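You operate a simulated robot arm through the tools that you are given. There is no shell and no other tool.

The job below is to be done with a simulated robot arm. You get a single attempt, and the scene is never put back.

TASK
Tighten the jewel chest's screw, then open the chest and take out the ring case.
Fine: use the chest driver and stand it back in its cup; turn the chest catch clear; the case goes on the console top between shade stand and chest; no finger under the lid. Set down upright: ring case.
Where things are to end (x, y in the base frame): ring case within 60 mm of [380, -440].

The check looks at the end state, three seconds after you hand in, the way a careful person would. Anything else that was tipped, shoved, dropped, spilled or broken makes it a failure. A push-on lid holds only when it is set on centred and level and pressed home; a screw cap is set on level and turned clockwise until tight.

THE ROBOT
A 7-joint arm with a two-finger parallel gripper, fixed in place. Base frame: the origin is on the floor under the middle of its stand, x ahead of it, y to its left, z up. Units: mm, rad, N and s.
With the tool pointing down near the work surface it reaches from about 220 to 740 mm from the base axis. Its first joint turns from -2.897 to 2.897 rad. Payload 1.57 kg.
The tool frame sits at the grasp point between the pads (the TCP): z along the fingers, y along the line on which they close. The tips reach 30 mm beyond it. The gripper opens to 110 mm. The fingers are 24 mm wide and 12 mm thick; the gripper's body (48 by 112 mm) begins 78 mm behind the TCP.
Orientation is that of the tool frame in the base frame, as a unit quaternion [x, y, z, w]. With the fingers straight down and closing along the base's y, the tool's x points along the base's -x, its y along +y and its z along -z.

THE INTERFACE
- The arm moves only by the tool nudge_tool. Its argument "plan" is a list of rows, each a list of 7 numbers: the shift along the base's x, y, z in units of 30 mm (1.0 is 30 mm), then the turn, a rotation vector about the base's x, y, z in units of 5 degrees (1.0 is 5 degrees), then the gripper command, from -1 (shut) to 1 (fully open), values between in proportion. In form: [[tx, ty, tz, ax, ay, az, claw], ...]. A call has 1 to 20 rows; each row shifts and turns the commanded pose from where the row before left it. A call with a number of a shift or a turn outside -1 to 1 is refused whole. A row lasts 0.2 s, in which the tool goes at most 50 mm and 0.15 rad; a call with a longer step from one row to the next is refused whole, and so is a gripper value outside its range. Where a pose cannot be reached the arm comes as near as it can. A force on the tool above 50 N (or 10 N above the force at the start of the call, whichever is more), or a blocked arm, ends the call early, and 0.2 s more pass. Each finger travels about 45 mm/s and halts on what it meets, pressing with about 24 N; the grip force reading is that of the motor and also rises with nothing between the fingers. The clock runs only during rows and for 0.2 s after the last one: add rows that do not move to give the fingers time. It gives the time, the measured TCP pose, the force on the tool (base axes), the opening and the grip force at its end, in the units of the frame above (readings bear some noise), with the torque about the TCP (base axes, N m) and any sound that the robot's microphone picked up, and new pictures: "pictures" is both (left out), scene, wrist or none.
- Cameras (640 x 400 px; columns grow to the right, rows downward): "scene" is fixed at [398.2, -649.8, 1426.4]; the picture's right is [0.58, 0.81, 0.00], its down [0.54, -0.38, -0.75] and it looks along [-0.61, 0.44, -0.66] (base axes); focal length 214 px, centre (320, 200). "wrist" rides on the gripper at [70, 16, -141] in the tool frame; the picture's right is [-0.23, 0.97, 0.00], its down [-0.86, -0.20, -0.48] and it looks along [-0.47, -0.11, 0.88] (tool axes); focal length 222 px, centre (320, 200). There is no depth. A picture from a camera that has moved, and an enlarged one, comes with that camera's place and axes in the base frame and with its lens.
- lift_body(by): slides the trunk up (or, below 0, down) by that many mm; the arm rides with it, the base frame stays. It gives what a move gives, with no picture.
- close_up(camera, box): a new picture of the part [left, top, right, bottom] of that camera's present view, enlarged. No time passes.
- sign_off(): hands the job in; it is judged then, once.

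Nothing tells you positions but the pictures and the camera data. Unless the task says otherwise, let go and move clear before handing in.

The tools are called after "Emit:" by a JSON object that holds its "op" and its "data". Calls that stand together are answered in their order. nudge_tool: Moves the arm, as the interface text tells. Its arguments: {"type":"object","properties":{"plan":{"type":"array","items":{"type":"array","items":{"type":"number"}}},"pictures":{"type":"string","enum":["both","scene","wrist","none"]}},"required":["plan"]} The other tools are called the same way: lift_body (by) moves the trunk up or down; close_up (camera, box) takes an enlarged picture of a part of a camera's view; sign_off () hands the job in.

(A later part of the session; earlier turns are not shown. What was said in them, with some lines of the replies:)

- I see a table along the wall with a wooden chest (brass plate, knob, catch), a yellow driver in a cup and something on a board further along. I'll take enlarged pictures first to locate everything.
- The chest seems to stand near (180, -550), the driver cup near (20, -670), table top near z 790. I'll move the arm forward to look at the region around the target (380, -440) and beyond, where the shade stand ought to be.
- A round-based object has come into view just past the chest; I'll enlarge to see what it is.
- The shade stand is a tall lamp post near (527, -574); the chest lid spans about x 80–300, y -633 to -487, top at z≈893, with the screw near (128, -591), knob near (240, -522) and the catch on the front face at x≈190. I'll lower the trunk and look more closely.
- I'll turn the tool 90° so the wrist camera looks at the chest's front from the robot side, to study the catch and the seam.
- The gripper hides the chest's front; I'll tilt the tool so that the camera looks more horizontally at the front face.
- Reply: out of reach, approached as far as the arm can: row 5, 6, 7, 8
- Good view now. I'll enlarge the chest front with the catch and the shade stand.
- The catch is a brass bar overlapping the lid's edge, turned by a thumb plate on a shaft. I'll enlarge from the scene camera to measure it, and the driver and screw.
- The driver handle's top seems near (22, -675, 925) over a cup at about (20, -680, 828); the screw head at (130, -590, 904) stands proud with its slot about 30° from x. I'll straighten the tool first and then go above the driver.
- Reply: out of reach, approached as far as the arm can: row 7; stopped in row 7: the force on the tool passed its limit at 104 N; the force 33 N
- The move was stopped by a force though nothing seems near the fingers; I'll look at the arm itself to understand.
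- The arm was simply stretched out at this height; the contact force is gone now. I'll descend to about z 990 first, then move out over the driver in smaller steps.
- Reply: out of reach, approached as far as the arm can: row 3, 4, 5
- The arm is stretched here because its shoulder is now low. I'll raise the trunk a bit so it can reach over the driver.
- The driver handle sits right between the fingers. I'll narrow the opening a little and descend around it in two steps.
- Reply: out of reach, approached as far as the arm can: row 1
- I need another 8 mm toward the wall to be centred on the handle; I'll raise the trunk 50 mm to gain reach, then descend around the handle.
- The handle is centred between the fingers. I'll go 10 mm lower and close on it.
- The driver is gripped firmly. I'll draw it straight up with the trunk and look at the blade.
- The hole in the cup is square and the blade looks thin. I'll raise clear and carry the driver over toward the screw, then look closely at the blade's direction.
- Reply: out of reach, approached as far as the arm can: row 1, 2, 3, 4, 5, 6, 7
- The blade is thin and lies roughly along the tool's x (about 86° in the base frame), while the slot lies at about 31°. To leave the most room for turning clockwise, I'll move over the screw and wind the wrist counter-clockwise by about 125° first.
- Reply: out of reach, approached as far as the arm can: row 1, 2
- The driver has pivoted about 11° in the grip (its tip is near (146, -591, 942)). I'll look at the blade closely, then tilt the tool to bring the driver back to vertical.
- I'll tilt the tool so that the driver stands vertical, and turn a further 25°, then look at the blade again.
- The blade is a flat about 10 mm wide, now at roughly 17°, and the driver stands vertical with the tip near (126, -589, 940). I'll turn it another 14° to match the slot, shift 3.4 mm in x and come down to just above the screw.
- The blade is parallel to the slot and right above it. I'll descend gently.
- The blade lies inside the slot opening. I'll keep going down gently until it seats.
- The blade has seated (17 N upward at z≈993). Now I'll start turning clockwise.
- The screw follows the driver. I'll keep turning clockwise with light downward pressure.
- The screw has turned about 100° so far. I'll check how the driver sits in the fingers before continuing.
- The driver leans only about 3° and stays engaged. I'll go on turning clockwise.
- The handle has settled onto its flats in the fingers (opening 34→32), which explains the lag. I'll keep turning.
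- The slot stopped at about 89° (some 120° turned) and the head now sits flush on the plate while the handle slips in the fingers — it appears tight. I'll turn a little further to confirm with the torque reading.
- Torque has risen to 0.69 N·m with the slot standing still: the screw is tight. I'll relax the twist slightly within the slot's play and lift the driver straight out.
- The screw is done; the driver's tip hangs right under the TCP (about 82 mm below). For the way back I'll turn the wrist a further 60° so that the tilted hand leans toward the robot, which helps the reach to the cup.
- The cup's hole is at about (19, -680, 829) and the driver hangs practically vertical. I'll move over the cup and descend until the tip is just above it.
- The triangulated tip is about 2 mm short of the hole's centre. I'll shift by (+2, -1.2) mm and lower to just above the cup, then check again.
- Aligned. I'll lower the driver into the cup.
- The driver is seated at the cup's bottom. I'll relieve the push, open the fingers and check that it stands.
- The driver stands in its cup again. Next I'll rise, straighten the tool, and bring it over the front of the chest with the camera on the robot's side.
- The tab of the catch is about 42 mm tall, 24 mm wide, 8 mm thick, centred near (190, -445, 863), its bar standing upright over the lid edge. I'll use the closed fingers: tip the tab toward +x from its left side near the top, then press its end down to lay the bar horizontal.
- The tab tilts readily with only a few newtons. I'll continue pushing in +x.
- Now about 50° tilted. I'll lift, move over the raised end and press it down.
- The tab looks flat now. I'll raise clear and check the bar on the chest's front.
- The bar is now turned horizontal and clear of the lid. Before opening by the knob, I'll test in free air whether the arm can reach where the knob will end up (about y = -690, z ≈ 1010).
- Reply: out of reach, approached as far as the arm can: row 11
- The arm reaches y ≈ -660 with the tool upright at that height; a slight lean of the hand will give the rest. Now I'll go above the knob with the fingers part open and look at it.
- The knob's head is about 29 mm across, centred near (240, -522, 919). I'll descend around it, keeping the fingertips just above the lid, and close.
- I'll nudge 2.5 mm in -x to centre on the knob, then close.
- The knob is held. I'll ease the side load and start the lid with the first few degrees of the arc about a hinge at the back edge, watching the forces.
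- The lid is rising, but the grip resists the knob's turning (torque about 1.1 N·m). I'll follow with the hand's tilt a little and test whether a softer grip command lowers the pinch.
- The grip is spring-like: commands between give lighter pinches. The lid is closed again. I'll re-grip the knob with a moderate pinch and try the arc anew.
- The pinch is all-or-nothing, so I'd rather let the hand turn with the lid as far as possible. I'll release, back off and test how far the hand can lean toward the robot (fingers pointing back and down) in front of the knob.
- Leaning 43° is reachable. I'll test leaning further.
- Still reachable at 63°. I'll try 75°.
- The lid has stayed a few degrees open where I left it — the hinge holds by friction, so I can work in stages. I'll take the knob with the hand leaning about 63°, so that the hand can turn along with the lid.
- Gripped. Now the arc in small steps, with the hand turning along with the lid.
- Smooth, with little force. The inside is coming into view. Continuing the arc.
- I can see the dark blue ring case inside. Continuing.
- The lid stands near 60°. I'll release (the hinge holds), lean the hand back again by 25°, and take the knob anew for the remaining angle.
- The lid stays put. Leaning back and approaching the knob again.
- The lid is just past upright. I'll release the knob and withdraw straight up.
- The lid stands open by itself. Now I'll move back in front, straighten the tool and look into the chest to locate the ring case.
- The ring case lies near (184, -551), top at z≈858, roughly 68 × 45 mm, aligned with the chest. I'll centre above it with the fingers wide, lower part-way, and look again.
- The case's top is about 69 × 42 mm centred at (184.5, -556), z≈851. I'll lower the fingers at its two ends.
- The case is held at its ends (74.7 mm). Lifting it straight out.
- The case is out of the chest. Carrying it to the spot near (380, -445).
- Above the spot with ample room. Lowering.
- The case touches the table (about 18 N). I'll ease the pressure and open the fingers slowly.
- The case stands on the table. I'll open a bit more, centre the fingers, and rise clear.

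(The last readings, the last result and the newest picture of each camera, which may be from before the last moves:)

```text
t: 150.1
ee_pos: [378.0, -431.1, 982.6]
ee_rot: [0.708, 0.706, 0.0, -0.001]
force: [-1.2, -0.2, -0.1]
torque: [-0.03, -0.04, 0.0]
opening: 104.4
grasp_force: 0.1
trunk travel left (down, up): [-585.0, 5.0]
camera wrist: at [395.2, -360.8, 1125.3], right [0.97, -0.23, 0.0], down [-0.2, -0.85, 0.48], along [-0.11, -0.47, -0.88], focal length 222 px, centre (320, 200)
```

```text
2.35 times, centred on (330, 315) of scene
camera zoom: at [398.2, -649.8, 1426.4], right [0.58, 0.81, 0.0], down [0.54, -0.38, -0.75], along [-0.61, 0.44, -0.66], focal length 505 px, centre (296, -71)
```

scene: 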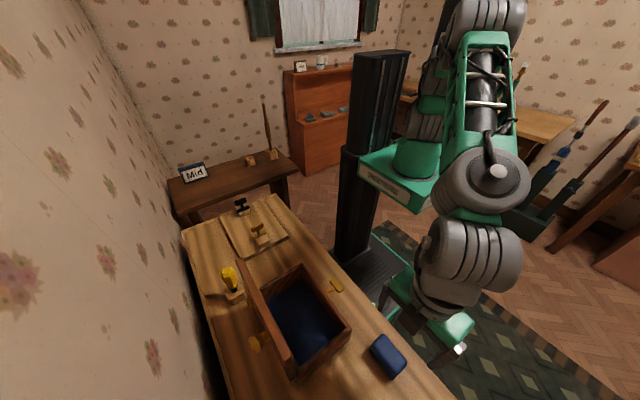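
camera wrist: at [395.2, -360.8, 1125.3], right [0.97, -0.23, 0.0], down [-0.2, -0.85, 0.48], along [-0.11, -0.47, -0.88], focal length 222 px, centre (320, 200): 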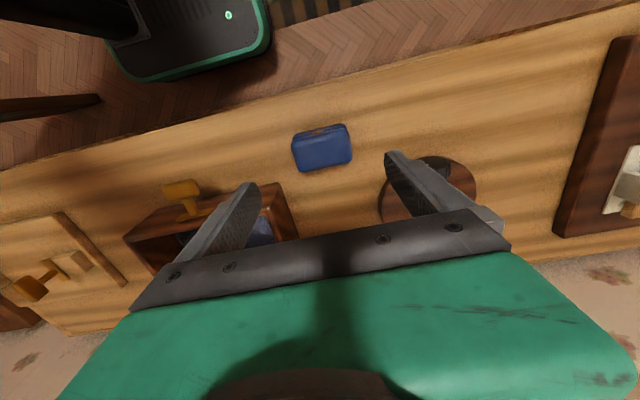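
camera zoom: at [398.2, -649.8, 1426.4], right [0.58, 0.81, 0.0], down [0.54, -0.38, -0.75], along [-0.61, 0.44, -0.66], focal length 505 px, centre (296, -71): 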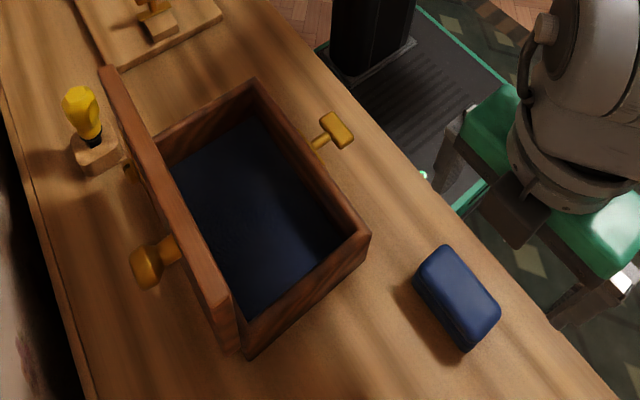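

The ring case stands upright near (379, -445). I'll move the arm well clear and do a final inspection of everything.

Emit:
{"op": "nudge_tool", "data": {"plan": [[-0.2, 0.4, 0.8, 0, 0, 0, 0.9], [-0.4, 0.4, 0.8, 0, 0, 0, 0.9], [-0.4, 0.4, 0.8, 0, 0, 0, 0.9], [-0.4, 0, 0.5, 0, 0, 0, 0.5], [0, 0, 0, 0, 0, 0, 0.5]]}}

Emit:
{"op": "close_up", "data": {"camera": "scene", "box": [180, 180, 380, 400]}}

Emit:
{"op": "close_up", "data": {"camera": "scene", "box": [205, 255, 265, 310]}}

Emit:
{"op": "close_up", "data": {"camera": "scene", "box": [330, 310, 430, 400]}}

```text
t: 151.3
ee_pos: [334.6, -397.1, 1070.1]
ee_rot: [0.709, 0.706, -0.001, 0.0]
force: [0.5, -0.1, 0.0]
torque: [0.03, -0.04, -0.02]
opening: 82.3
grasp_force: 0.1
trunk travel left (down, up): [-585.0, 5.0]
camera wrist: at [351.8, -325.3, 1213.5], right [0.97, -0.23, 0.0], down [-0.2, -0.85, 0.48], along [-0.11, -0.47, -0.88], focal length 222 px, centre (320, 200)
```

scene: 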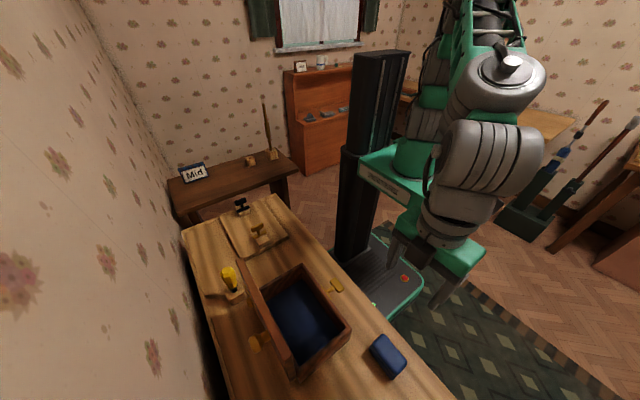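
wrist: 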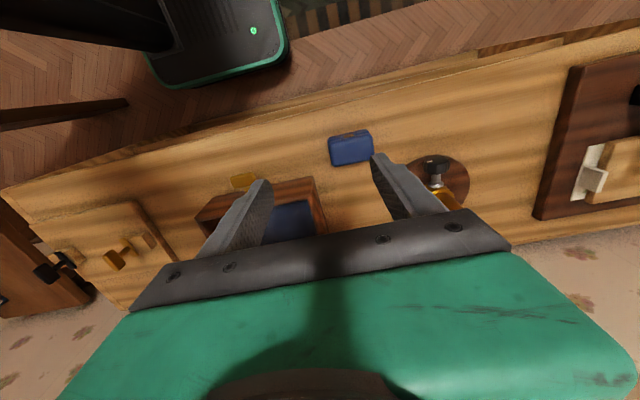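

```text
1.82 times, centred on (280, 290) of scene
camera zoom: at [398.2, -649.8, 1426.4], right [0.58, 0.81, 0.0], down [0.54, -0.38, -0.75], along [-0.61, 0.44, -0.66], focal length 390 px, centre (393, 36)
```

zoom: 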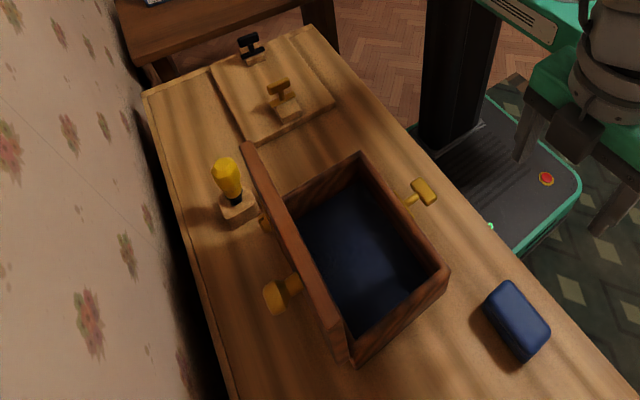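

```text
7.27 times, centred on (235, 282) of scene
camera zoom: at [398.2, -649.8, 1426.4], right [0.58, 0.81, 0.0], down [0.54, -0.38, -0.75], along [-0.61, 0.44, -0.66], focal length 1560 px, centre (938, -400)
```

zoom: 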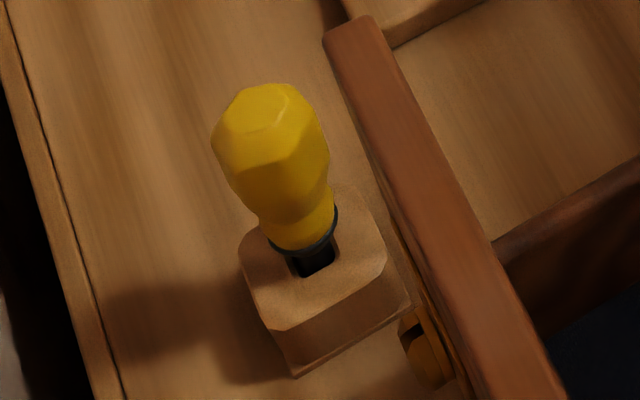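

```text
4.44 times, centred on (380, 355) of scene
camera zoom: at [398.2, -649.8, 1426.4], right [0.58, 0.81, 0.0], down [0.54, -0.38, -0.75], along [-0.61, 0.44, -0.66], focal length 953 px, centre (53, -489)
```

zoom: 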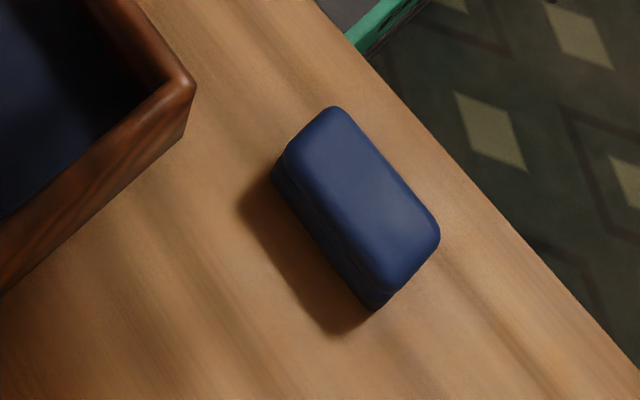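

Final check: the screw is tight, the driver stands in its cup, the catch is turned flat, and the lid stands open by itself. The chest and shade stand haven't moved. The ring case stands upright near (379, -445), and the arm is clear and empty, so I'm handing in.

Emit:
{"op": "sign_off", "data": {}}

```text
The job is handed in.
```

I finished the job and handed it in; I haven't been shown the check's result.

- **Screw:** I tightened it with the yellow driver from the cup beside the chest, turning it about 120° clockwise. At the end the slot stayed put while the torque rose to about 0.7 N·m, so I took it as tight.
- **Driver:** It is standing back in its cup.
- **Catch:** It is turned nearly flat, and the lid opened without touching it.
- **Lid:** I lifted it by the knob only, with no finger under it. It stands open just past upright and stays there by itself. I left it open, as the task didn't ask for it to be closed.
- **Ring case:** It stands upright on the console top at about (379, -445), roughly 5 mm from the target.

From the pictures, the chest, cup and shade stand haven't moved. The arm has let go and is clear.
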